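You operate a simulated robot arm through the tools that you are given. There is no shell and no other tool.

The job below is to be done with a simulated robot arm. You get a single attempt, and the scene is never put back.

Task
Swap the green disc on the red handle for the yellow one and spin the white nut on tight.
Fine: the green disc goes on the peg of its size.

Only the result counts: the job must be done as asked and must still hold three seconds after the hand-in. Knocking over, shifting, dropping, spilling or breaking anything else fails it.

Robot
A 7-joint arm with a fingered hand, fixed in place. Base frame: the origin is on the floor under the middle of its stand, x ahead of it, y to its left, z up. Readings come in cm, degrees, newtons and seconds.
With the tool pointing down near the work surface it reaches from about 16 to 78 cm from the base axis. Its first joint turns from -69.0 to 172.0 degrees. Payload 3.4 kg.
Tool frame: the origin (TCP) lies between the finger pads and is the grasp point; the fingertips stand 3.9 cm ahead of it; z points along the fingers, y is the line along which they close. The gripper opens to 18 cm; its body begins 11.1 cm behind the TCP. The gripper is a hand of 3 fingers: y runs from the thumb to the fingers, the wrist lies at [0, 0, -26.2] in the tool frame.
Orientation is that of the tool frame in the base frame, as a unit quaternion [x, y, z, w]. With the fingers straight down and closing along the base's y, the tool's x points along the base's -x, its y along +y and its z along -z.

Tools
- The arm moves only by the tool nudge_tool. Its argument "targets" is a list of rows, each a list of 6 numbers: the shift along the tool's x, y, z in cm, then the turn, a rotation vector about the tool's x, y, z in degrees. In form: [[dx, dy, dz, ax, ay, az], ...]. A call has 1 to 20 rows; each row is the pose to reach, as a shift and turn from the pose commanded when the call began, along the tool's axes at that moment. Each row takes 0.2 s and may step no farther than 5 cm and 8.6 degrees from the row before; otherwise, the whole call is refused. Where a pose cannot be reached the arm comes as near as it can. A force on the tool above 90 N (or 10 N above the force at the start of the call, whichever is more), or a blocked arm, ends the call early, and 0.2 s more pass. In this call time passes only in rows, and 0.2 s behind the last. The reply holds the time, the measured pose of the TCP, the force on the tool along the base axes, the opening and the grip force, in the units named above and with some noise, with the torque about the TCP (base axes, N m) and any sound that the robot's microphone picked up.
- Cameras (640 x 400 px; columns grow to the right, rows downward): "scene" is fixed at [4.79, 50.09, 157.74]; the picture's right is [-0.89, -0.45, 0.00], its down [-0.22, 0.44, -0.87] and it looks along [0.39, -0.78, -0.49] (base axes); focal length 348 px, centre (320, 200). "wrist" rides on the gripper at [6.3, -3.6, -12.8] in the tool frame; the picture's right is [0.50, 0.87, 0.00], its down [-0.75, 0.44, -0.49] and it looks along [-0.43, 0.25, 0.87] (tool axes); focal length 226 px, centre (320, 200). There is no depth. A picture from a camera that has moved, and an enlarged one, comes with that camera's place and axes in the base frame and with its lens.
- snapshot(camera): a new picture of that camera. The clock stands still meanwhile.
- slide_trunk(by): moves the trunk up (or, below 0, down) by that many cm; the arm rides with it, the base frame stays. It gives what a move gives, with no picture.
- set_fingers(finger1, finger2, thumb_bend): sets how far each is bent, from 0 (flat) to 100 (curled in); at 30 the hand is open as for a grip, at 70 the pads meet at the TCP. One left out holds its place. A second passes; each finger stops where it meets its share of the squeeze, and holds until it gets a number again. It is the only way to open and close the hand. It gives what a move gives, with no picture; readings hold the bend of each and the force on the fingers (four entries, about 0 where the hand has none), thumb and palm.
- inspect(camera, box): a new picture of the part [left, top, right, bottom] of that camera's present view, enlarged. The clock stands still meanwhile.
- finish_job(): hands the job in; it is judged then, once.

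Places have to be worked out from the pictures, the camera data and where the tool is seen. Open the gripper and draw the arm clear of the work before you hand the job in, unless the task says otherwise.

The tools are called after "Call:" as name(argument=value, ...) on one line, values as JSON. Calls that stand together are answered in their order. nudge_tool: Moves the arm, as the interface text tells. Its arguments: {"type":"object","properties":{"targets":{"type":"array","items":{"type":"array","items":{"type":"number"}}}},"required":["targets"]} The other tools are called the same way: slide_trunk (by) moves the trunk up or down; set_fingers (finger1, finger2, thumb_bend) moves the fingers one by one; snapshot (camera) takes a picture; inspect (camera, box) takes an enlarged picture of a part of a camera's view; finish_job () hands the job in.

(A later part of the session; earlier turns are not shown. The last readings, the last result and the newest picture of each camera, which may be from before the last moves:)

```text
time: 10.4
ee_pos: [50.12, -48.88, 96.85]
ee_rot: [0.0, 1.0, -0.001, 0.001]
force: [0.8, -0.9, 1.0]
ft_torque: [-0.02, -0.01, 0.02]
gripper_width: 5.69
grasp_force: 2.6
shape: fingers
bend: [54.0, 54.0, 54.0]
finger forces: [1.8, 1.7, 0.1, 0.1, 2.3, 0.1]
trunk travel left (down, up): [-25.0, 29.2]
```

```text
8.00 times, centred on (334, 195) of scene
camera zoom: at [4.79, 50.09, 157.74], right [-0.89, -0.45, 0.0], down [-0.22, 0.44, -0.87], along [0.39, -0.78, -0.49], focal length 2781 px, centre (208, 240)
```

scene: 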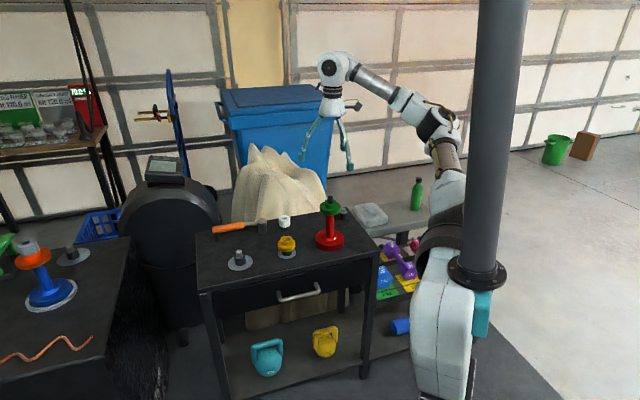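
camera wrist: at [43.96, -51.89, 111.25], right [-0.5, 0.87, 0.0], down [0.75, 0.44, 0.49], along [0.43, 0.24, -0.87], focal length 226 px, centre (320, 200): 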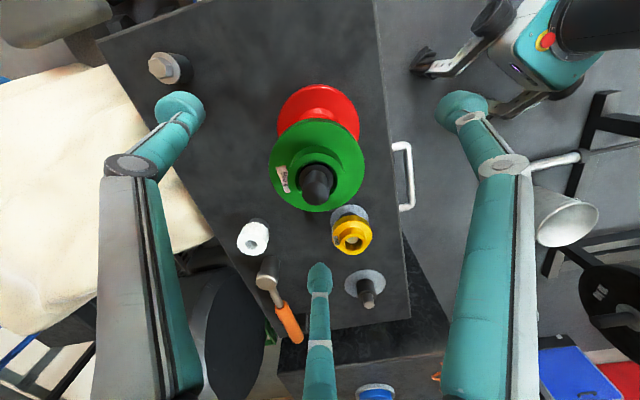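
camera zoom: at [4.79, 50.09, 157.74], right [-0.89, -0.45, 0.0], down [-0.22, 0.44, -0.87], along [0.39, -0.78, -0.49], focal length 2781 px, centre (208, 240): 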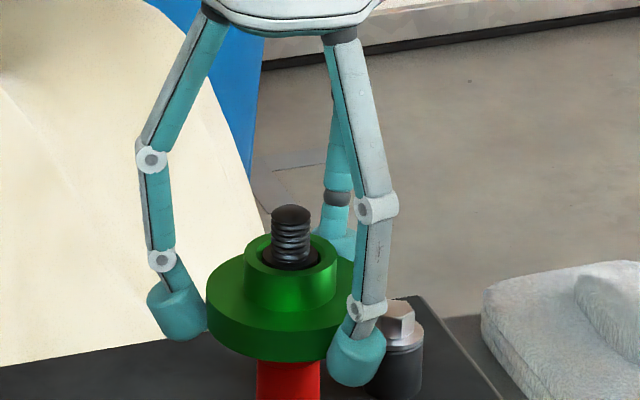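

All three fingers touched symmetrically at bend 54, so the grip is centred. I'll squeeze more firmly to hold the 500 g disc.

Call:
set_fingers(finger1=70, finger2=70, thumb_bend=70)

Call:
inspect(camera="wrist", box=[240, 100, 400, 240])

```text
time: 11.4
ee_pos: [50.2, -48.87, 96.84]
ee_rot: [0.001, 1.0, 0.0, 0.002]
force: [-1.0, -5.0, 0.2]
ft_torque: [-0.16, 0.0, 0.02]
gripper_width: 5.46
grasp_force: 18.5
shape: fingers
bend: [54.0, 54.0, 57.0]
finger forces: [10.1, 10.1, 0.0, 0.0, 16.3, 0.0]
trunk travel left (down, up): [-25.0, 29.2]
```

```text
2.86 times, centred on (320, 170) of wrist
camera zoom: at [43.82, -52.4, 109.76], right [-0.5, 0.87, 0.0], down [0.75, 0.44, 0.49], along [0.43, 0.24, -0.87], focal length 646 px, centre (320, 286)
```

zoom: 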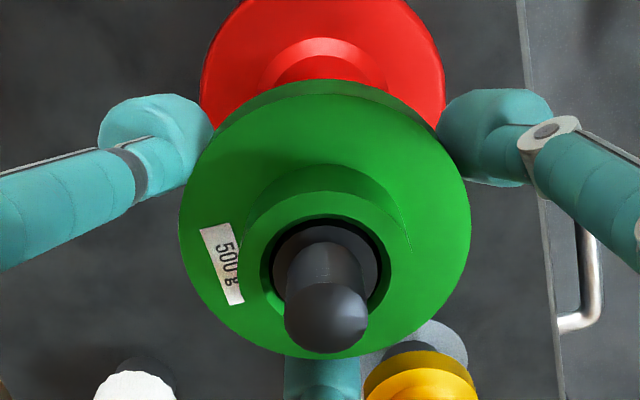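

The thumb pushed harder (16 N vs 10 N each) and nudged the disc slightly. I'll back the thumb off to balance the grip.

Call:
set_fingers(thumb_bend=62)

Call:
inspect(camera="wrist", box=[240, 100, 400, 240])

```text
time: 12.4
ee_pos: [50.26, -48.8, 96.86]
ee_rot: [-0.001, 1.0, -0.001, 0.001]
force: [0.1, -1.1, -0.2]
ft_torque: [-0.05, 0.01, -0.02]
gripper_width: 5.5
grasp_force: 14.5
shape: fingers
bend: [54.0, 55.0, 55.0]
finger forces: [9.3, 9.3, 0.0, 0.1, 10.6, 0.0]
trunk travel left (down, up): [-25.0, 29.2]
```

```text
2.86 times, centred on (320, 170) of wrist
camera zoom: at [43.83, -52.33, 109.78], right [-0.5, 0.87, 0.0], down [0.75, 0.44, 0.49], along [0.43, 0.24, -0.87], focal length 646 px, centre (320, 286)
```

zoom: 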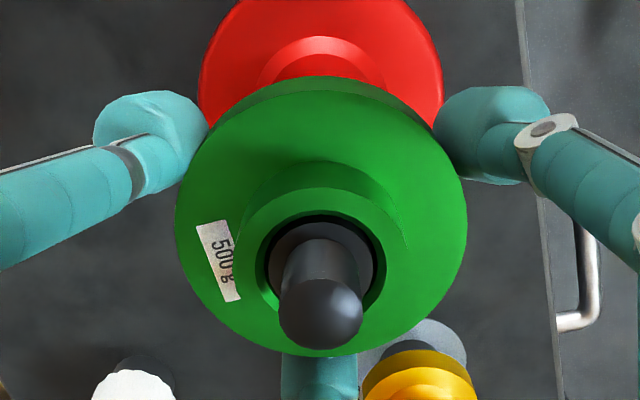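

Grip is balanced at ~10 N with near-zero net side force; the handle axis corresponds to camera position (43.83, -52.33). I'll lift 1.5 cm slowly as a test.

Call:
nudge_tool(targets=[[0, 0, -0.4, 0, 0, 0], [0, 0, -0.8, 0, 0, 0], [0, 0, -1.2, 0, 0, 0], [0, 0, -1.6, 0, 0, 0]])

Call:
inspect(camera="wrist", box=[240, 100, 400, 240])

Call:
inspect(camera="scene", box=[300, 170, 364, 260])

```text
time: 13.4
ee_pos: [50.31, -48.89, 98.44]
ee_rot: [0.0, 1.0, -0.001, 0.001]
force: [0.8, -0.5, -4.9]
ft_torque: [-0.02, 0.03, 0.0]
gripper_width: 5.51
grasp_force: 14.9
shape: fingers
bend: [54.0, 55.0, 55.0]
finger forces: [9.6, 9.6, 0.0, 0.0, 9.7, 0.0]
trunk travel left (down, up): [-25.0, 29.2]
```

```text
2.86 times, centred on (320, 170) of wrist
camera zoom: at [43.96, -52.42, 111.39], right [-0.5, 0.87, 0.0], down [0.75, 0.44, 0.49], along [0.43, 0.24, -0.87], focal length 646 px, centre (320, 286)
```

zoom: 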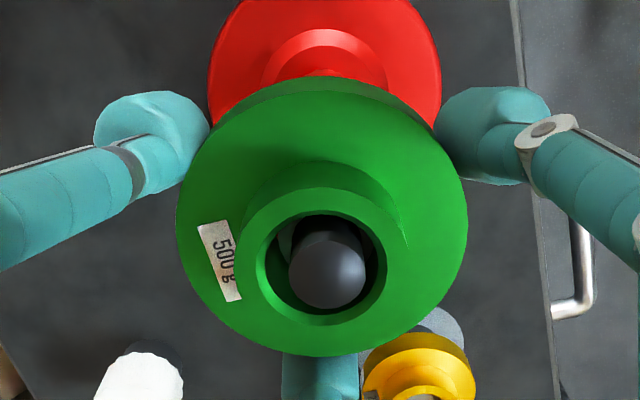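

```text
4.44 times, centred on (332, 215) of scene
camera zoom: at [4.79, 50.09, 157.74], right [-0.89, -0.45, 0.0], down [-0.22, 0.44, -0.87], along [0.39, -0.78, -0.49], focal length 1545 px, centre (267, 133)
```

zoom: 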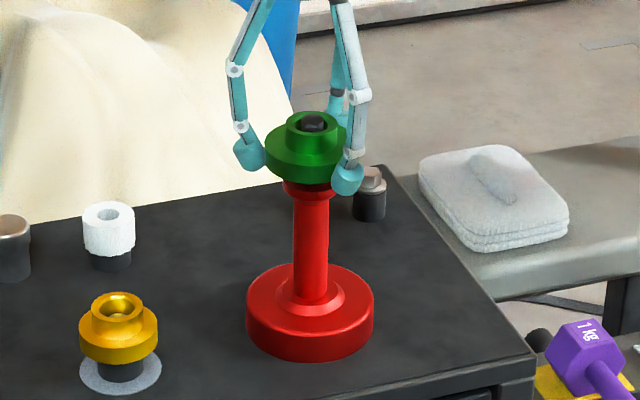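

Disc is free and lifted (4.9 N = 500 g), handle undisturbed. I'll continue straight up well above the rod top.

Call:
nudge_tool(targets=[[0.1, 0.05, -1.5, 0, 0, 0], [0.1, 0.05, -3.0, 0, 0, 0], [0.1, 0.05, -4.5, 0, 0, 0], [0.1, 0.05, -6.5, 0, 0, 0], [0.1, 0.05, -8.5, 0, 0, 0]])

Call:
inspect(camera="scene", box=[290, 140, 380, 260])

Call:
snapshot(camera="wrist")

```text
time: 14.6
ee_pos: [50.47, -48.68, 106.96]
ee_rot: [0.001, 1.0, -0.001, 0.001]
force: [-0.4, 0.2, -5.3]
ft_torque: [0.04, 0.01, 0.04]
gripper_width: 5.51
grasp_force: 14.5
shape: fingers
bend: [54.0, 55.0, 55.0]
finger forces: [9.6, 9.7, 0.0, 0.0, 9.7, 0.0]
trunk travel left (down, up): [-25.0, 29.2]
```

```text
3.33 times, centred on (335, 200) of scene
camera zoom: at [4.79, 50.09, 157.74], right [-0.89, -0.45, 0.0], down [-0.22, 0.44, -0.87], along [0.39, -0.78, -0.49], focal length 1159 px, centre (270, 200)
```

zoom: 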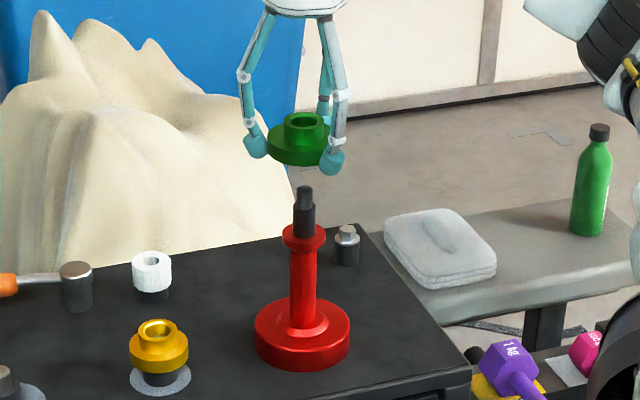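

```text
taken
camera wrist: at [44.0, -52.28, 119.93], right [-0.5, 0.87, 0.0], down [0.75, 0.44, 0.49], along [0.43, 0.24, -0.87], focal length 226 px, centre (320, 200)
```

wrist: 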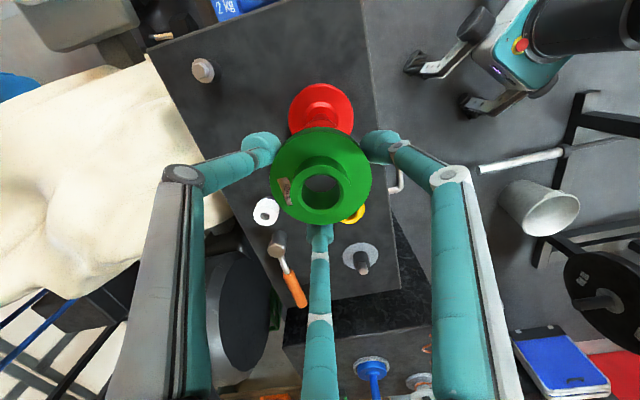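

Clear of the rod. Now I travel over the table toward the empty 9 cm-ring peg at about (73.7, -23.8), staying high.

Call:
nudge_tool(targets=[[-2.9, 3.1, 0, 0, 0, 0], [-5.8, 6.2, 0, 0, 0, 0], [-8.7, 9.3, 0, 0, 0, 0], [-11.6, 12.4, 0, 0, 0, 0], [-14.5, 15.5, 0.5, 0, 0, 0], [-17.4, 18.6, 1.0, 0, 0, 0], [-20.3, 21.7, 1.5, 0, 0, 0], [-23.2, 24.8, 2.0, 0, 0, 0], [-23.2, 24.8, 2.0, 0, 0, 0]])

Call:
snapshot(camera="wrist")

Call:
snapshot(camera="scene")

```text
time: 16.6
ee_pos: [73.5, -24.02, 104.86]
ee_rot: [0.001, 1.0, -0.001, 0.001]
force: [0.0, -0.2, -5.0]
ft_torque: [0.02, -0.02, 0.0]
gripper_width: 5.49
grasp_force: 14.2
shape: fingers
bend: [54.0, 54.0, 55.0]
finger forces: [9.7, 9.9, 0.0, 0.0, 9.9, 0.1]
trunk travel left (down, up): [-25.0, 29.2]
```

```text
taken
camera wrist: at [67.05, -27.63, 117.66], right [-0.5, 0.87, 0.0], down [0.75, 0.44, 0.49], along [0.43, 0.24, -0.87], focal length 226 px, centre (320, 200)
```

wrist: 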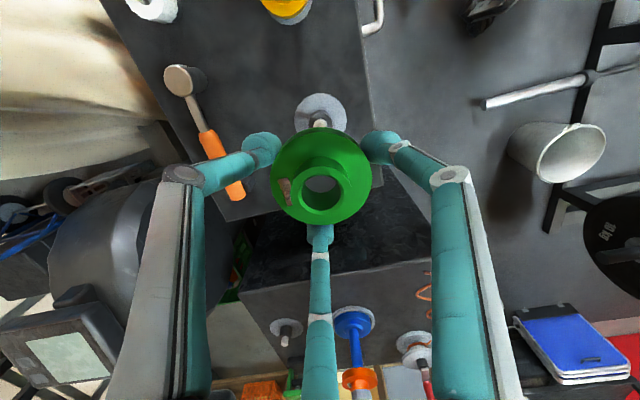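

```text
taken
```

scene: 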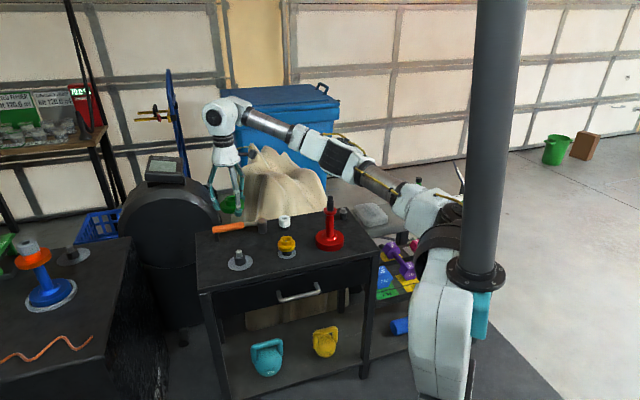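

Reached above the peg with good arm margin, and the ring shows near column 320. I'll zoom to refine.

Call:
inspect(camera="wrist", box=[270, 80, 370, 150])

Call:
inspect(camera="scene", box=[190, 120, 290, 290])

```text
5.71 times, centred on (320, 115) of wrist
camera zoom: at [67.05, -27.63, 117.66], right [-0.5, 0.87, 0.0], down [0.75, 0.44, 0.49], along [0.43, 0.24, -0.87], focal length 1292 px, centre (320, 686)
```

zoom: 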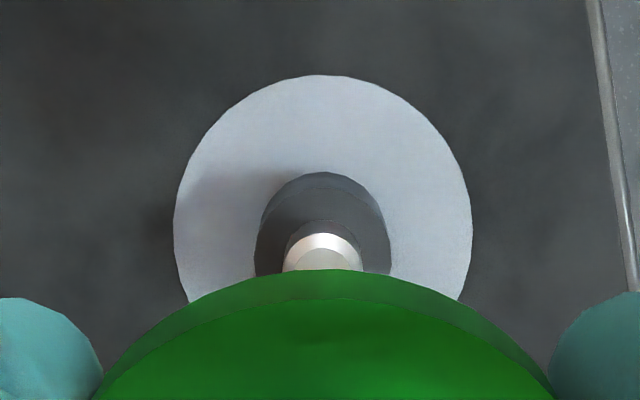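

```text
2.35 times, centred on (240, 205) of scene
camera zoom: at [4.79, 50.09, 157.74], right [-0.89, -0.45, 0.0], down [-0.22, 0.44, -0.87], along [0.39, -0.78, -0.49], focal length 818 px, centre (508, 188)
```

zoom: 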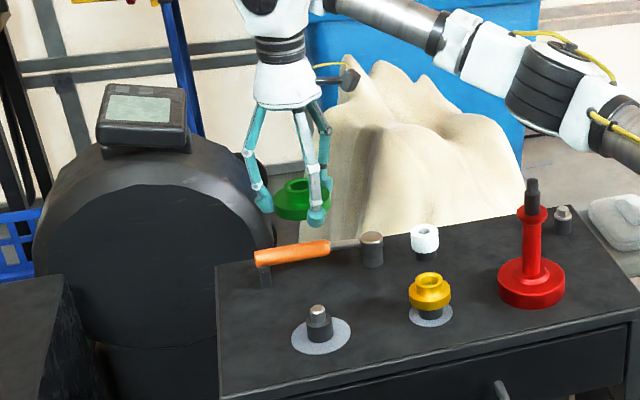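

Left-right offset is about +0.07 cm. I'll zoom in on the hand in the scene view to determine the fore-aft offset relative to the peg.

Call:
inspect(camera="scene", box=[205, 125, 255, 220])

Call:
inspect(camera="scene", box=[205, 180, 269, 280])

Call:
inspect(camera="scene", box=[221, 242, 261, 277])

```text
4.21 times, centred on (230, 172) of scene
camera zoom: at [4.79, 50.09, 157.74], right [-0.89, -0.45, 0.0], down [-0.22, 0.44, -0.87], along [0.39, -0.78, -0.49], focal length 1464 px, centre (699, 316)
```

zoom: 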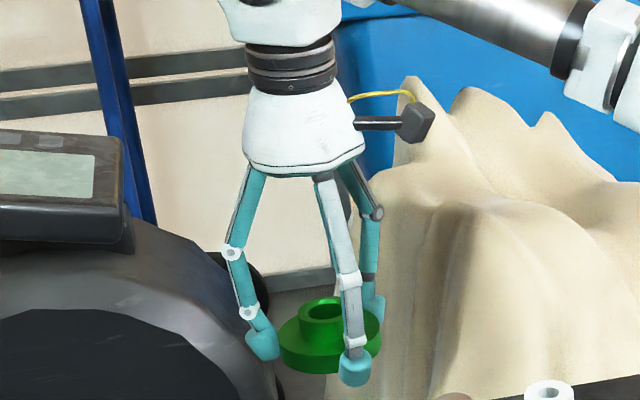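

```text
4.00 times, centred on (237, 230) of scene
camera zoom: at [4.79, 50.09, 157.74], right [-0.89, -0.45, 0.0], down [-0.22, 0.44, -0.87], along [0.39, -0.78, -0.49], focal length 1391 px, centre (652, 80)
```

zoom: 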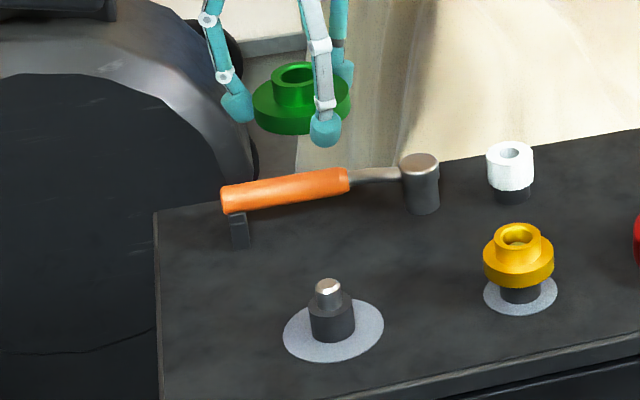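

```text
11.43 times, centred on (241, 260) of scene
camera zoom: at [4.79, 50.09, 157.74], right [-0.89, -0.45, 0.0], down [-0.22, 0.44, -0.87], along [0.39, -0.78, -0.49], focal length 3973 px, centre (1223, -480)
```

zoom: 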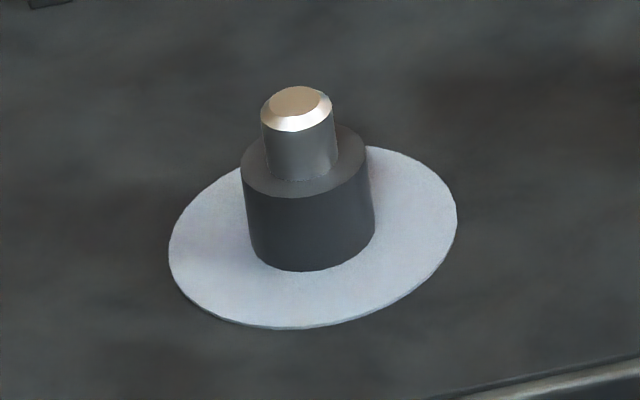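

Scene columns show the hand axis and peg agree within ~0.1 cm, and the bore has about ±0.3 cm clearance on the pin. I'll descend to just above the pin and recheck.

Call:
nudge_tool(targets=[[0, 0, 4.0, 0, 0, 0], [0, 0, 8.0, 0, 0, 0], [0, 0, 12.0, 0, 0, 0], [0, 0, 15.5, 0, 0, 0], [0, 0, 15.5, 0, 0, 0]])

Call:
inspect(camera="wrist", box=[240, 80, 400, 240])

Call:
inspect(camera="scene", box=[205, 200, 269, 280])

```text
time: 17.8
ee_pos: [73.36, -23.76, 89.32]
ee_rot: [0.001, 1.0, 0.0, 0.001]
force: [0.0, 0.6, -3.9]
ft_torque: [-0.03, -0.01, 0.01]
gripper_width: 5.49
grasp_force: 14.5
shape: fingers
bend: [54.0, 54.0, 55.0]
finger forces: [9.6, 9.6, 0.1, 0.1, 10.0, 0.0]
trunk travel left (down, up): [-25.0, 29.2]
```

```text
2.50 times, centred on (320, 160) of wrist
camera zoom: at [67.01, -27.24, 102.21], right [-0.5, 0.87, 0.0], down [0.75, 0.44, 0.49], along [0.43, 0.24, -0.87], focal length 565 px, centre (320, 300)
```

zoom: 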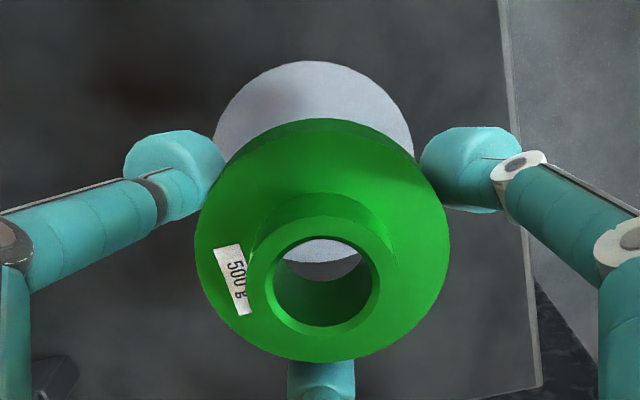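

```text
5.00 times, centred on (237, 240) of scene
camera zoom: at [4.79, 50.09, 157.74], right [-0.89, -0.45, 0.0], down [-0.22, 0.44, -0.87], along [0.39, -0.78, -0.49], focal length 1738 px, centre (735, 0)
```

zoom: 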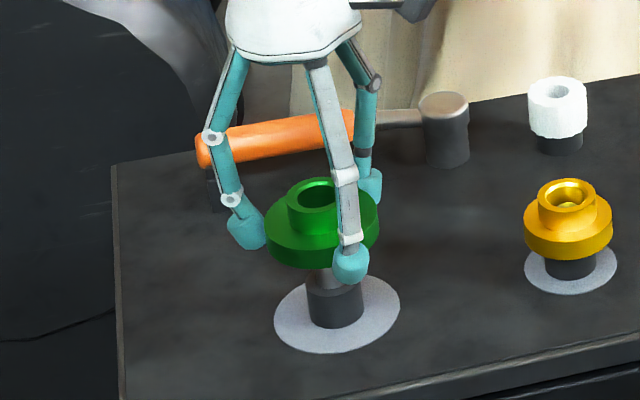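

The hand drifted +0.37 cm in y on the way down (ring now at column 313). I'll correct that and check again.

Call:
nudge_tool(targets=[[0.02, -0.4, 0, 0, 0, 0], [0.02, -0.4, 0, 0, 0, 0]])

Call:
inspect(camera="wrist", box=[240, 80, 400, 240])

Call:
inspect(camera="scene", box=[216, 190, 264, 275])

```text
time: 18.4
ee_pos: [73.5, -24.19, 89.34]
ee_rot: [0.001, 1.0, -0.001, 0.0]
force: [0.1, -0.3, -4.8]
ft_torque: [0.01, -0.01, 0.02]
gripper_width: 5.47
grasp_force: 14.5
shape: fingers
bend: [54.0, 54.0, 55.0]
finger forces: [9.6, 9.7, 0.0, 0.0, 10.1, 0.1]
trunk travel left (down, up): [-25.0, 29.2]
```

```text
2.50 times, centred on (320, 160) of wrist
camera zoom: at [67.11, -27.75, 102.18], right [-0.5, 0.87, 0.0], down [0.75, 0.44, 0.49], along [0.43, 0.24, -0.87], focal length 565 px, centre (320, 300)
```

zoom: 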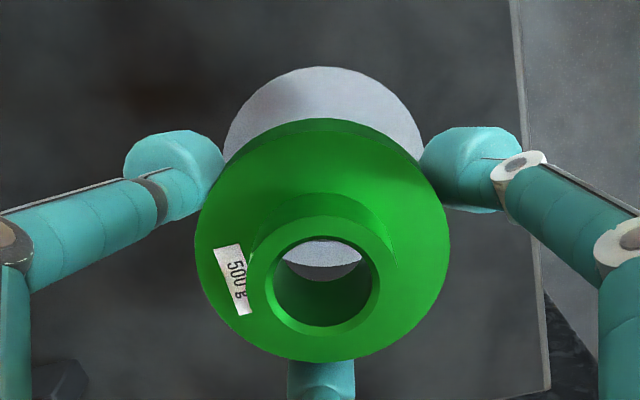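

```text
4.71 times, centred on (240, 232) of scene
camera zoom: at [4.79, 50.09, 157.74], right [-0.89, -0.45, 0.0], down [-0.22, 0.44, -0.87], along [0.39, -0.78, -0.49], focal length 1636 px, centre (696, 47)
```

zoom: 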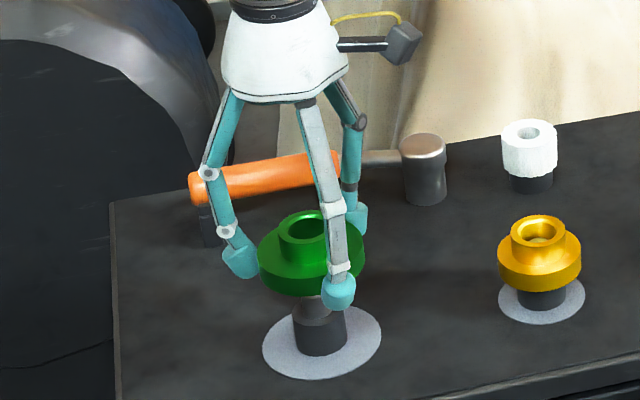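

Residual offsets are ~0.1 cm. I'll correct and lower in small steps toward the pin top, watching the force.

Call:
nudge_tool(targets=[[-0.05, 0.15, 0.9, 0, 0, 0], [-0.05, 0.15, 1.8, 0, 0, 0], [-0.05, 0.15, 1.8, 0, 0, 0]])

Call:
inspect(camera="wrist", box=[240, 80, 400, 240])

Call:
inspect(camera="scene", box=[221, 227, 261, 277])

```text
time: 19.2
ee_pos: [73.35, -24.21, 87.53]
ee_rot: [0.0, 1.0, 0.0, 0.0]
force: [-0.3, 0.3, -4.7]
ft_torque: [-0.01, 0.0, 0.02]
gripper_width: 5.47
grasp_force: 14.4
shape: fingers
bend: [54.0, 54.0, 55.0]
finger forces: [9.6, 9.6, 0.1, 0.0, 10.1, 0.0]
trunk travel left (down, up): [-25.0, 29.2]
```

```text
2.50 times, centred on (320, 160) of wrist
camera zoom: at [67.08, -27.71, 100.36], right [-0.5, 0.87, 0.0], down [0.75, 0.44, 0.49], along [0.43, 0.24, -0.87], focal length 565 px, centre (320, 300)
```

zoom: 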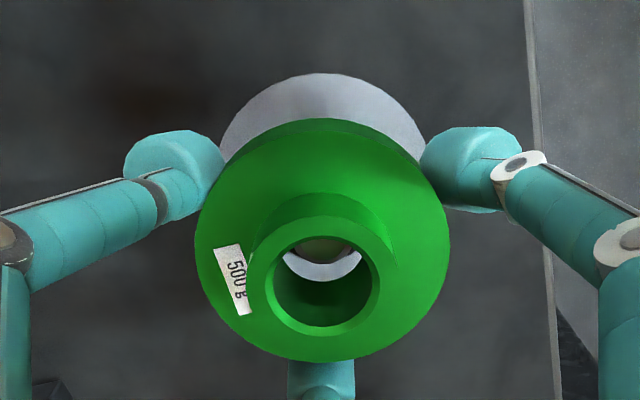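

```text
8.00 times, centred on (241, 252) of scene
camera zoom: at [4.79, 50.09, 157.74], right [-0.89, -0.45, 0.0], down [-0.22, 0.44, -0.87], along [0.39, -0.78, -0.49], focal length 2781 px, centre (952, -216)
```

zoom: 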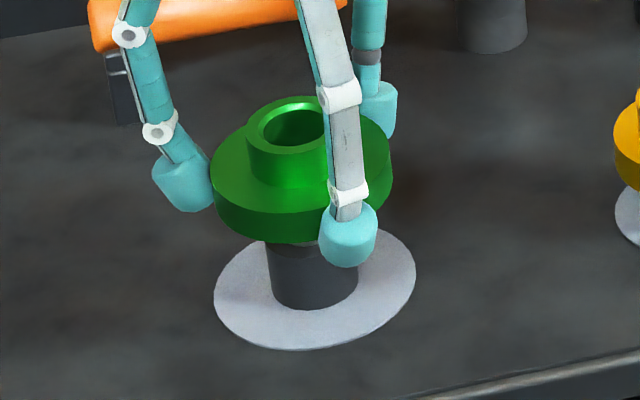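

Through the bore I can see the pin nearly lined up. A last 0.1 cm correction, then lower 1 cm onto the pin.

Call:
nudge_tool(targets=[[-0.08, 0.11, 0, 0, 0, 0], [-0.08, 0.11, 0.4, 0, 0, 0], [-0.08, 0.11, 0.8, 0, 0, 0], [-0.08, 0.11, 1.1, 0, 0, 0]])

Call:
inspect(camera="wrist", box=[270, 100, 370, 210])

Call:
inspect(camera="scene", box=[221, 227, 261, 277])

```text
time: 20.2
ee_pos: [73.54, -24.26, 86.6]
ee_rot: [0.0, 1.0, -0.001, -0.001]
force: [0.9, 0.3, -4.0]
ft_torque: [-0.02, 0.01, -0.03]
gripper_width: 5.48
grasp_force: 15.1
shape: fingers
bend: [54.0, 54.0, 55.0]
finger forces: [9.6, 9.6, 0.0, 0.1, 10.0, 0.0]
trunk travel left (down, up): [-25.0, 29.2]
```

```text
3.64 times, centred on (320, 155) of wrist
camera zoom: at [67.13, -27.71, 99.41], right [-0.5, 0.87, 0.0], down [0.75, 0.44, 0.49], along [0.43, 0.24, -0.87], focal length 822 px, centre (320, 364)
```

zoom: 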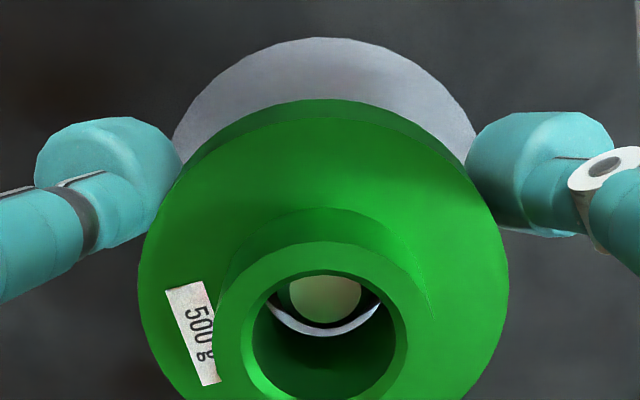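

```text
8.00 times, centred on (241, 252) of scene
camera zoom: at [4.79, 50.09, 157.74], right [-0.89, -0.45, 0.0], down [-0.22, 0.44, -0.87], along [0.39, -0.78, -0.49], focal length 2781 px, centre (952, -216)
```

zoom: 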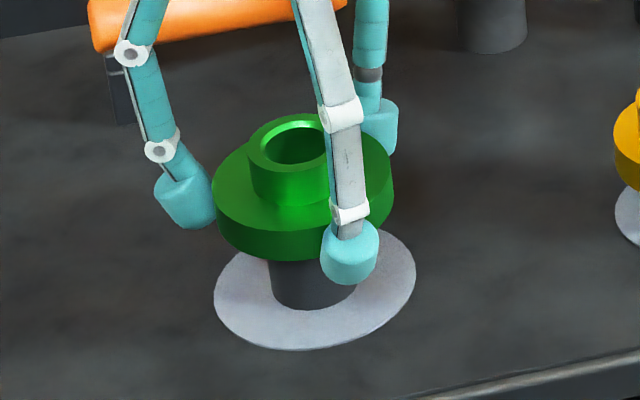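

No contact force yet and the pin is visible centred in the bore. I keep lowering in small steps.

Call:
nudge_tool(targets=[[0, 0, 0.3, 0, 0, 0], [0, 0, 0.6, 0, 0, 0], [0, 0, 0.9, 0, 0, 0]])

Call:
inspect(camera="wrist", box=[270, 100, 370, 210])

Call:
inspect(camera="scene", box=[221, 227, 261, 277])

```text
time: 21.0
ee_pos: [73.64, -24.21, 85.63]
ee_rot: [0.0, 1.0, -0.001, 0.0]
force: [-0.6, 0.5, -5.2]
ft_torque: [0.01, -0.01, 0.03]
gripper_width: 5.46
grasp_force: 14.9
shape: fingers
bend: [54.0, 54.0, 55.0]
finger forces: [9.7, 9.7, 0.1, 0.0, 9.9, 0.0]
trunk travel left (down, up): [-25.0, 29.2]
```

```text
3.64 times, centred on (320, 155) of wrist
camera zoom: at [67.17, -27.76, 98.51], right [-0.5, 0.87, 0.0], down [0.75, 0.44, 0.49], along [0.43, 0.24, -0.87], focal length 822 px, centre (320, 364)
```

zoom: 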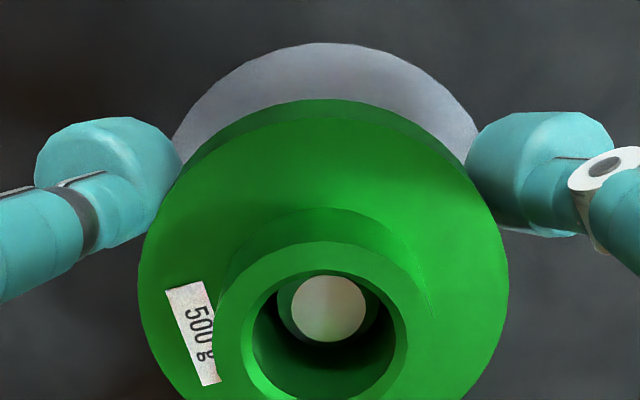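

```text
8.00 times, centred on (241, 252) of scene
camera zoom: at [4.79, 50.09, 157.74], right [-0.89, -0.45, 0.0], down [-0.22, 0.44, -0.87], along [0.39, -0.78, -0.49], focal length 2781 px, centre (952, -216)
```

zoom: 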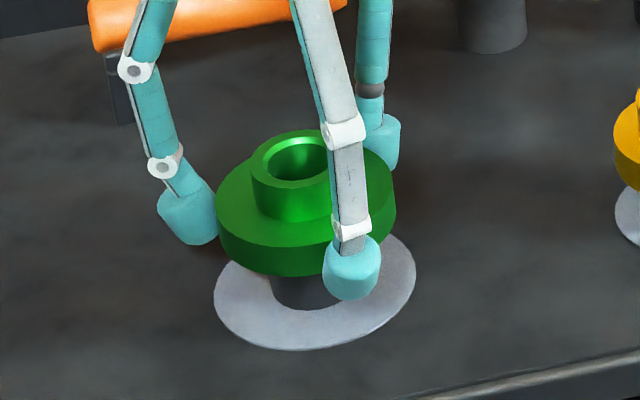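

The pin is inside the bore. I continue lowering until the force shows it seating.

Call:
nudge_tool(targets=[[0.02, 0.06, 0.25, 0, 0, 0], [0.02, 0.06, 0.5, 0, 0, 0], [0.02, 0.06, 0.75, 0, 0, 0]])

Call:
inspect(camera="scene", box=[221, 227, 261, 277])

```text
time: 21.8
ee_pos: [73.41, -24.14, 85.03]
ee_rot: [0.001, 1.0, -0.001, 0.001]
force: [1.5, -0.8, 3.8]
ft_torque: [-0.02, -0.07, 0.03]
gripper_width: 5.48
grasp_force: 14.9
shape: fingers
bend: [54.0, 54.0, 55.0]
finger forces: [9.3, 9.7, 0.0, 0.0, 10.8, 0.0]
trunk travel left (down, up): [-25.0, 29.2]
```

```text
8.00 times, centred on (241, 252) of scene
camera zoom: at [4.79, 50.09, 157.74], right [-0.89, -0.45, 0.0], down [-0.22, 0.44, -0.87], along [0.39, -0.78, -0.49], focal length 2781 px, centre (952, -216)
```

zoom: 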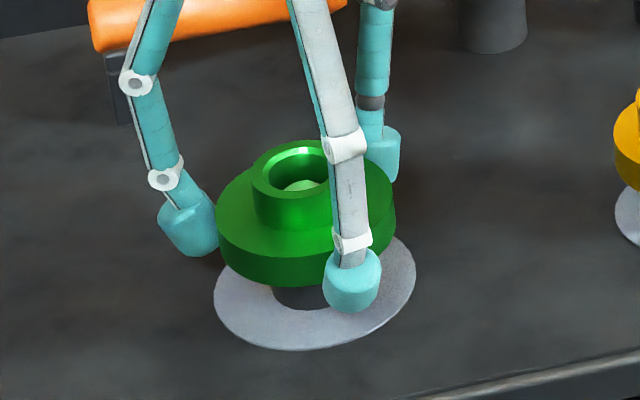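

Vertical force flipped from -5 N to +3.8 N: the disc is seated on the shoulder. I release by opening the fingers part-way.

Call:
set_fingers(finger1=47, finger2=47, thumb_bend=47)

Call:
inspect(camera="scene", box=[221, 227, 261, 277])

Call:
inspect(camera="wrist", box=[240, 80, 400, 240])

```text
time: 22.8
ee_pos: [73.37, -24.16, 84.86]
ee_rot: [0.0, 1.0, -0.001, 0.001]
force: [0.4, 0.8, -1.1]
ft_torque: [-0.01, 0.03, -0.01]
gripper_width: 8.43
grasp_force: 0.1
shape: fingers
bend: [47.0, 47.0, 47.0]
finger forces: [0.0, 0.0, 0.0, 0.1, 0.0, 0.0]
trunk travel left (down, up): [-25.0, 29.2]
```

```text
8.00 times, centred on (241, 252) of scene
camera zoom: at [4.79, 50.09, 157.74], right [-0.89, -0.45, 0.0], down [-0.22, 0.44, -0.87], along [0.39, -0.78, -0.49], focal length 2781 px, centre (952, -216)
```

zoom: 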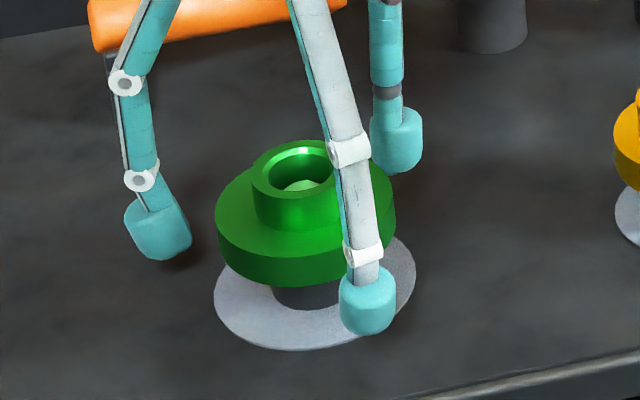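

```text
2.50 times, centred on (320, 160) of wrist
camera zoom: at [67.1, -27.64, 97.74], right [-0.5, 0.87, 0.0], down [0.75, 0.44, 0.49], along [0.43, 0.24, -0.87], focal length 565 px, centre (320, 300)
```

zoom: 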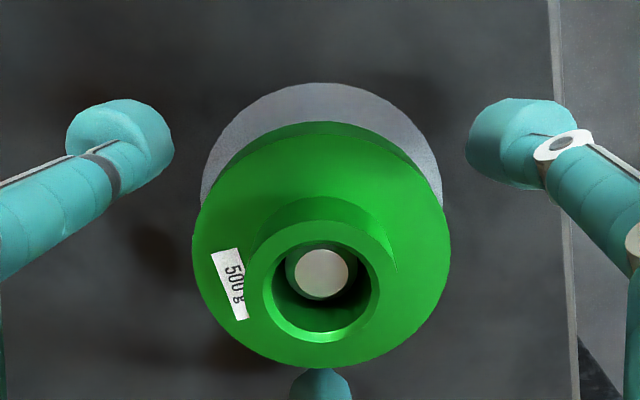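

Green disc rests on its peg, undisturbed by the release. I raise straight up and then move above the yellow disc, estimated at (60.7, -36.1).

Call:
nudge_tool(targets=[[0, 0, -2, 0, 0, 0], [0, 0, -5, 0, 0, 0], [0, 0, -9, 0, 0, 0], [0, 0, -13, 0, 0, 0], [3.2, -3.0, -15, 0, 0, 0], [6.4, -6.0, -15, 0, 0, 0], [9.6, -9.0, -15, 0, 0, 0], [12.7, -12.0, -15, 0, 0, 0], [12.7, -12.0, -15, 0, 0, 0]])

Call:
inspect(camera="wrist", box=[270, 80, 370, 180])

Call:
snapshot(camera="scene")

Call:
snapshot(camera="wrist")

```text
time: 24.8
ee_pos: [60.66, -35.92, 100.0]
ee_rot: [0.0, 1.0, -0.002, -0.001]
force: [0.6, -0.2, 0.8]
ft_torque: [0.02, 0.0, 0.02]
gripper_width: 8.42
grasp_force: 0.1
shape: fingers
bend: [47.0, 47.0, 47.0]
finger forces: [0.0, 0.0, 0.0, 0.0, 0.0, 0.0]
trunk travel left (down, up): [-25.0, 29.2]
```

```text
4.00 times, centred on (320, 130) of wrist
camera zoom: at [54.38, -39.46, 112.88], right [-0.5, 0.87, 0.0], down [0.75, 0.44, 0.49], along [0.43, 0.24, -0.87], focal length 904 px, centre (320, 480)
```

zoom: 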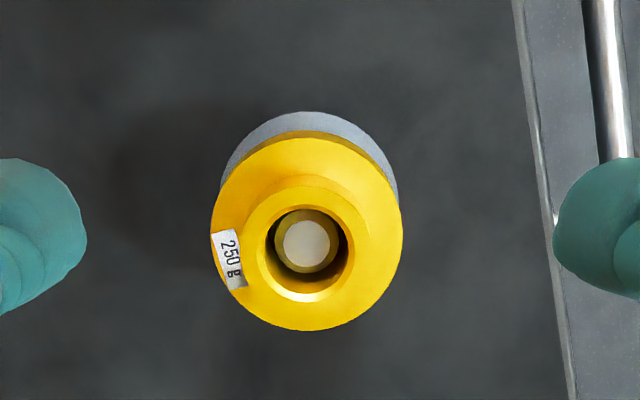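

```text
taken
```

scene: 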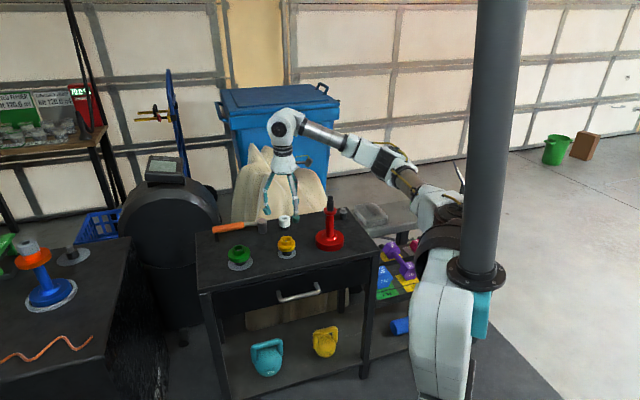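

```text
taken
camera wrist: at [54.38, -39.46, 112.88], right [-0.5, 0.87, 0.0], down [0.75, 0.44, 0.49], along [0.43, 0.24, -0.87], focal length 226 px, centre (320, 200)
```

wrist: 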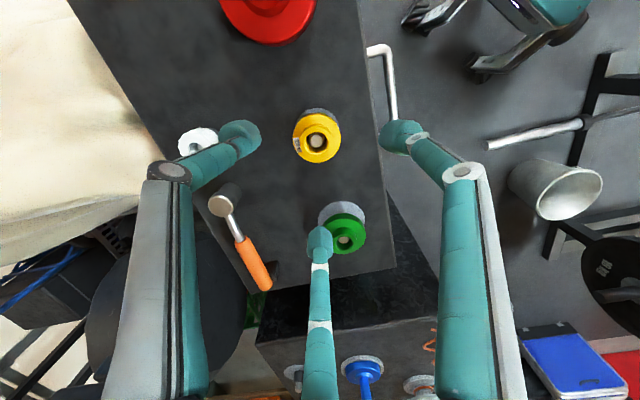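

Yellow is offset by about -0.43 cm right and +0.55 cm fore-aft from the tool axis. I correct and lower to TCP z≈92, still above the disc.

Call:
nudge_tool(targets=[[-0.68, -0.1, 4.0, 0, 0, 0], [-0.68, -0.1, 8.0, 0, 0, 0], [-0.68, -0.1, 8.0, 0, 0, 0]])

Call:
inspect(camera="wrist", box=[260, 80, 380, 200])

Call:
inspect(camera="scene", box=[260, 140, 316, 265])

Call:
inspect(camera="scene", box=[264, 210, 312, 262])

```text
time: 25.6
ee_pos: [61.33, -35.94, 92.11]
ee_rot: [0.0, 1.0, -0.001, 0.001]
force: [0.1, -0.4, 0.0]
ft_torque: [0.04, -0.03, -0.01]
gripper_width: 8.42
grasp_force: 0.1
shape: fingers
bend: [47.0, 47.0, 47.0]
finger forces: [0.1, 0.0, 0.1, 0.0, 0.0, 0.0]
trunk travel left (down, up): [-25.0, 29.2]
```

```text
3.33 times, centred on (320, 140) of wrist
camera zoom: at [54.92, -39.58, 104.97], right [-0.5, 0.87, 0.0], down [0.75, 0.44, 0.49], along [0.43, 0.24, -0.87], focal length 754 px, centre (320, 400)
```

zoom: 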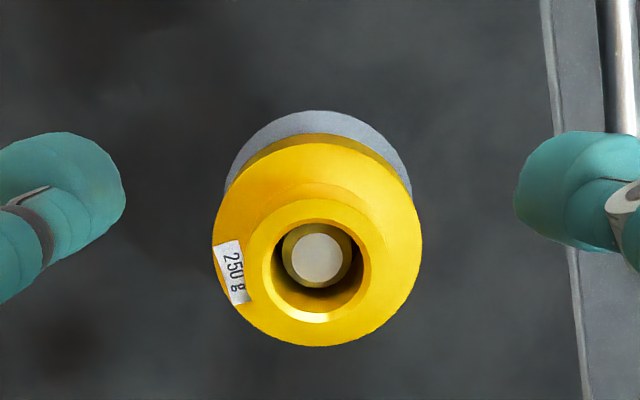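

```text
3.20 times, centred on (288, 202) of scene
camera zoom: at [4.79, 50.09, 157.74], right [-0.89, -0.45, 0.0], down [-0.22, 0.44, -0.87], along [0.39, -0.78, -0.49], focal length 1112 px, centre (422, 192)
```

zoom: 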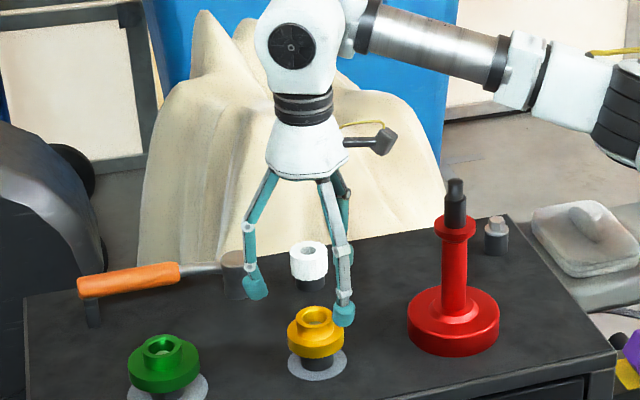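

```text
7.69 times, centred on (288, 236) of scene
camera zoom: at [4.79, 50.09, 157.74], right [-0.89, -0.45, 0.0], down [-0.22, 0.44, -0.87], along [0.39, -0.78, -0.49], focal length 2674 px, centre (566, -77)
```

zoom: 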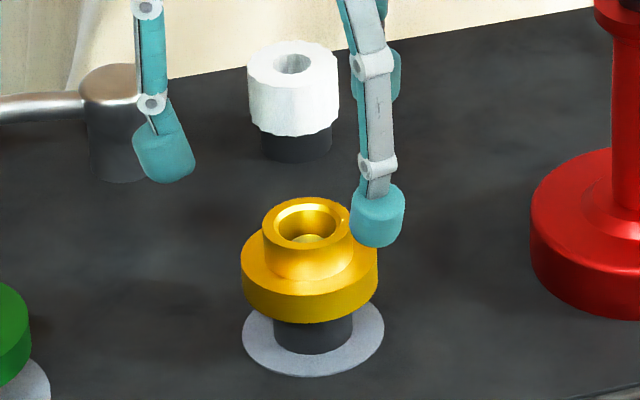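

Alignment is within 0.1 cm both ways. I lower to the grip height used for the green disc (TCP z≈84.85).

Call:
nudge_tool(targets=[[-0.03, -0.06, 2.5, 0, 0, 0], [-0.03, -0.06, 5.0, 0, 0, 0], [-0.03, -0.06, 7.2, 0, 0, 0], [-0.03, -0.06, 7.2, 0, 0, 0]])

Call:
inspect(camera="wrist", box=[260, 100, 380, 220])

Call:
inspect(camera="scene", box=[260, 175, 316, 265])

```text
time: 26.6
ee_pos: [61.45, -36.08, 84.83]
ee_rot: [0.0, 1.0, -0.001, 0.001]
force: [0.2, 0.7, 1.0]
ft_torque: [0.02, 0.01, -0.03]
gripper_width: 8.43
grasp_force: 0.0
shape: fingers
bend: [47.0, 47.0, 47.0]
finger forces: [0.0, 0.0, 0.0, 0.1, 0.0, 0.1]
trunk travel left (down, up): [-25.0, 29.2]
```

```text
3.33 times, centred on (320, 160) of wrist
camera zoom: at [55.05, -39.69, 97.72], right [-0.5, 0.87, 0.0], down [0.75, 0.44, 0.49], along [0.43, 0.24, -0.87], focal length 754 px, centre (320, 333)
```

zoom: 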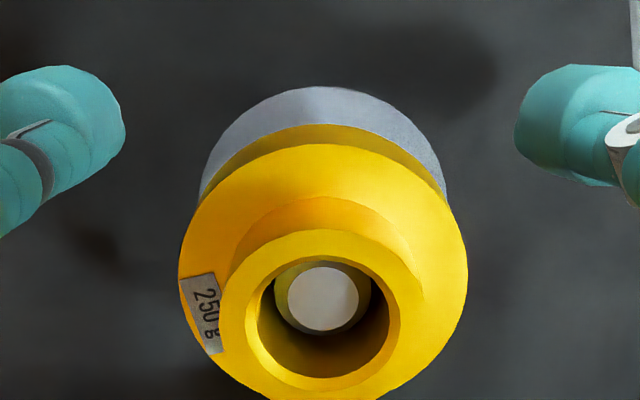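

```text
4.44 times, centred on (288, 220) of scene
camera zoom: at [4.79, 50.09, 157.74], right [-0.89, -0.45, 0.0], down [-0.22, 0.44, -0.87], along [0.39, -0.78, -0.49], focal length 1545 px, centre (462, 111)
```

zoom: 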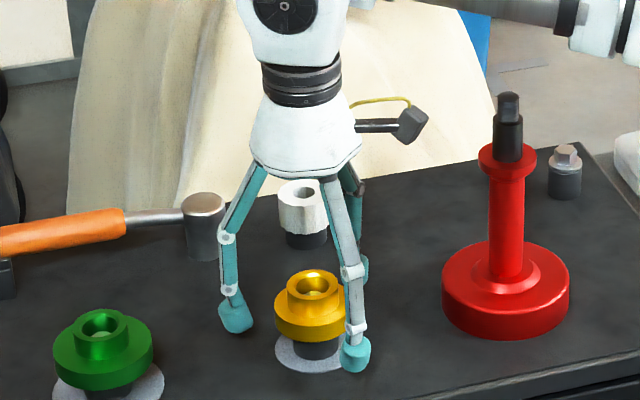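

Offsets are under 0.1 cm; a tiny correction and then close the fingers gently.

Call:
nudge_tool(targets=[[0.03, 0.06, 0, 0, 0, 0], [0.03, 0.06, 0, 0, 0, 0]])

Call:
set_fingers(finger1=58, finger2=58, thumb_bend=58)

Call:
inspect(camera="wrist", box=[240, 100, 400, 240])

Call:
inspect(camera="scene", box=[264, 215, 312, 262])

```text
time: 27.2
ee_pos: [61.41, -36.11, 84.83]
ee_rot: [0.0, 1.0, 0.0, 0.001]
force: [0.3, 0.5, 0.1]
ft_torque: [0.02, -0.01, 0.04]
gripper_width: 8.43
grasp_force: 0.0
shape: fingers
bend: [47.0, 47.0, 47.0]
finger forces: [0.0, 0.0, 0.0, 0.0, 0.1, 0.1]
trunk travel left (down, up): [-25.0, 29.2]
```

```text
time: 28.2
ee_pos: [61.45, -36.01, 84.82]
ee_rot: [0.0, 1.0, 0.0, 0.001]
force: [-1.1, -0.3, 0.0]
ft_torque: [0.0, -0.02, 0.01]
gripper_width: 4.75
grasp_force: 0.8
shape: fingers
bend: [56.0, 56.0, 57.0]
finger forces: [0.4, 0.7, 0.0, 0.0, 0.6, 0.1]
trunk travel left (down, up): [-25.0, 29.2]
```

```text
2.86 times, centred on (320, 170) of wrist
camera zoom: at [55.08, -39.64, 97.66], right [-0.5, 0.87, 0.0], down [0.75, 0.44, 0.49], along [0.43, 0.24, -0.87], focal length 646 px, centre (320, 286)
```

zoom: 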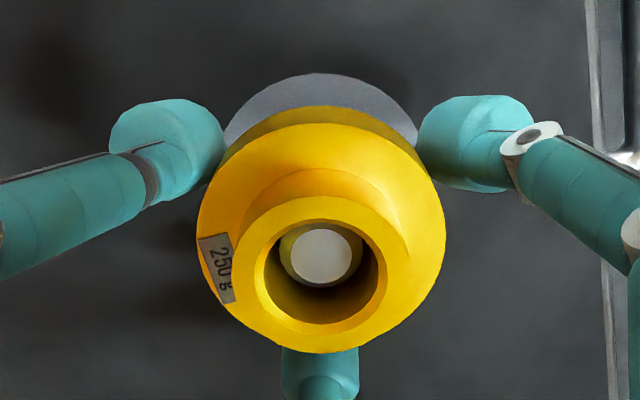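

```text
8.51 times, centred on (288, 238) of scene
camera zoom: at [4.79, 50.09, 157.74], right [-0.89, -0.45, 0.0], down [-0.22, 0.44, -0.87], along [0.39, -0.78, -0.49], focal length 2959 px, centre (592, -128)
```

zoom: 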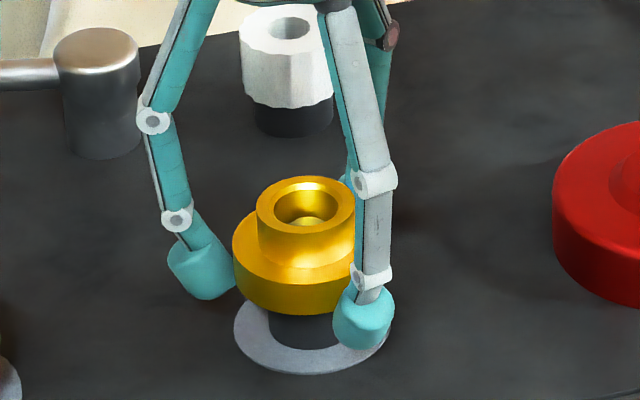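

Light even contact at bends 56–57. Now I firm up with the thumb commanded lower to keep the squeeze balanced.

Call:
set_fingers(finger1=72, finger2=72, thumb_bend=65)

Call:
inspect(camera="wrist", box=[240, 100, 400, 240])

```text
time: 29.2
ee_pos: [61.46, -36.03, 84.83]
ee_rot: [0.0, 1.0, -0.001, 0.001]
force: [0.3, 1.2, -0.4]
ft_torque: [0.02, 0.0, 0.01]
gripper_width: 4.29
grasp_force: 13.6
shape: fingers
bend: [57.0, 57.0, 59.0]
finger forces: [8.6, 8.6, 0.0, 0.0, 10.1, 0.1]
trunk travel left (down, up): [-25.0, 29.2]
```

```text
2.86 times, centred on (320, 170) of wrist
camera zoom: at [55.09, -39.66, 97.65], right [-0.5, 0.87, 0.0], down [0.75, 0.44, 0.49], along [0.43, 0.24, -0.87], focal length 646 px, centre (320, 286)
```

zoom: 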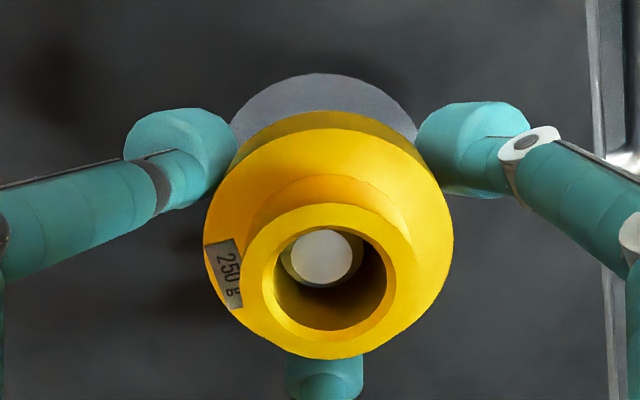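

The disc slid ~0.2 cm toward the fingers inside its clearance. I'll ease the thumb a bit to recentre it in the hand.

Call:
set_fingers(finger1=72, finger2=72, thumb_bend=62.5)

Call:
inspect(camera="wrist", box=[240, 100, 400, 240])

```text
time: 30.2
ee_pos: [61.34, -36.1, 84.83]
ee_rot: [0.0, 1.0, -0.001, 0.001]
force: [0.5, 0.1, 0.5]
ft_torque: [-0.01, 0.03, 0.0]
gripper_width: 4.3
grasp_force: 12.4
shape: fingers
bend: [58.0, 58.0, 57.0]
finger forces: [8.5, 8.6, 0.0, 0.0, 7.9, 0.1]
trunk travel left (down, up): [-25.0, 29.2]
```

```text
2.86 times, centred on (320, 170) of wrist
camera zoom: at [55.09, -39.66, 97.65], right [-0.5, 0.87, 0.0], down [0.75, 0.44, 0.49], along [0.43, 0.24, -0.87], focal length 646 px, centre (320, 286)
```

zoom: 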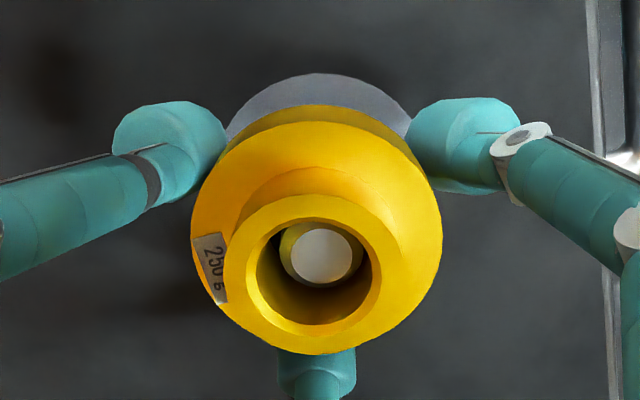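

Now slightly the other way (column 317 versus the ~321.5 green had). A midway thumb value should centre it.

Call:
set_fingers(finger1=72, finger2=72, thumb_bend=63.5)

Call:
inspect(camera="wrist", box=[240, 100, 400, 240])

```text
time: 31.2
ee_pos: [61.46, -36.06, 84.75]
ee_rot: [-0.001, 1.0, -0.001, 0.0]
force: [0.1, 0.2, -1.2]
ft_torque: [-0.02, 0.02, -0.01]
gripper_width: 4.25
grasp_force: 12.4
shape: fingers
bend: [58.0, 58.0, 58.0]
finger forces: [8.4, 8.6, 0.0, 0.0, 8.8, 0.0]
trunk travel left (down, up): [-25.0, 29.2]
```

```text
2.86 times, centred on (320, 170) of wrist
camera zoom: at [55.09, -39.66, 97.65], right [-0.5, 0.87, 0.0], down [0.75, 0.44, 0.49], along [0.43, 0.24, -0.87], focal length 646 px, centre (320, 286)
```

zoom: 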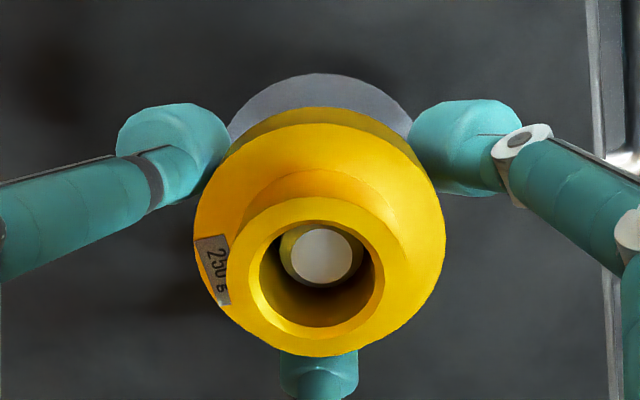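

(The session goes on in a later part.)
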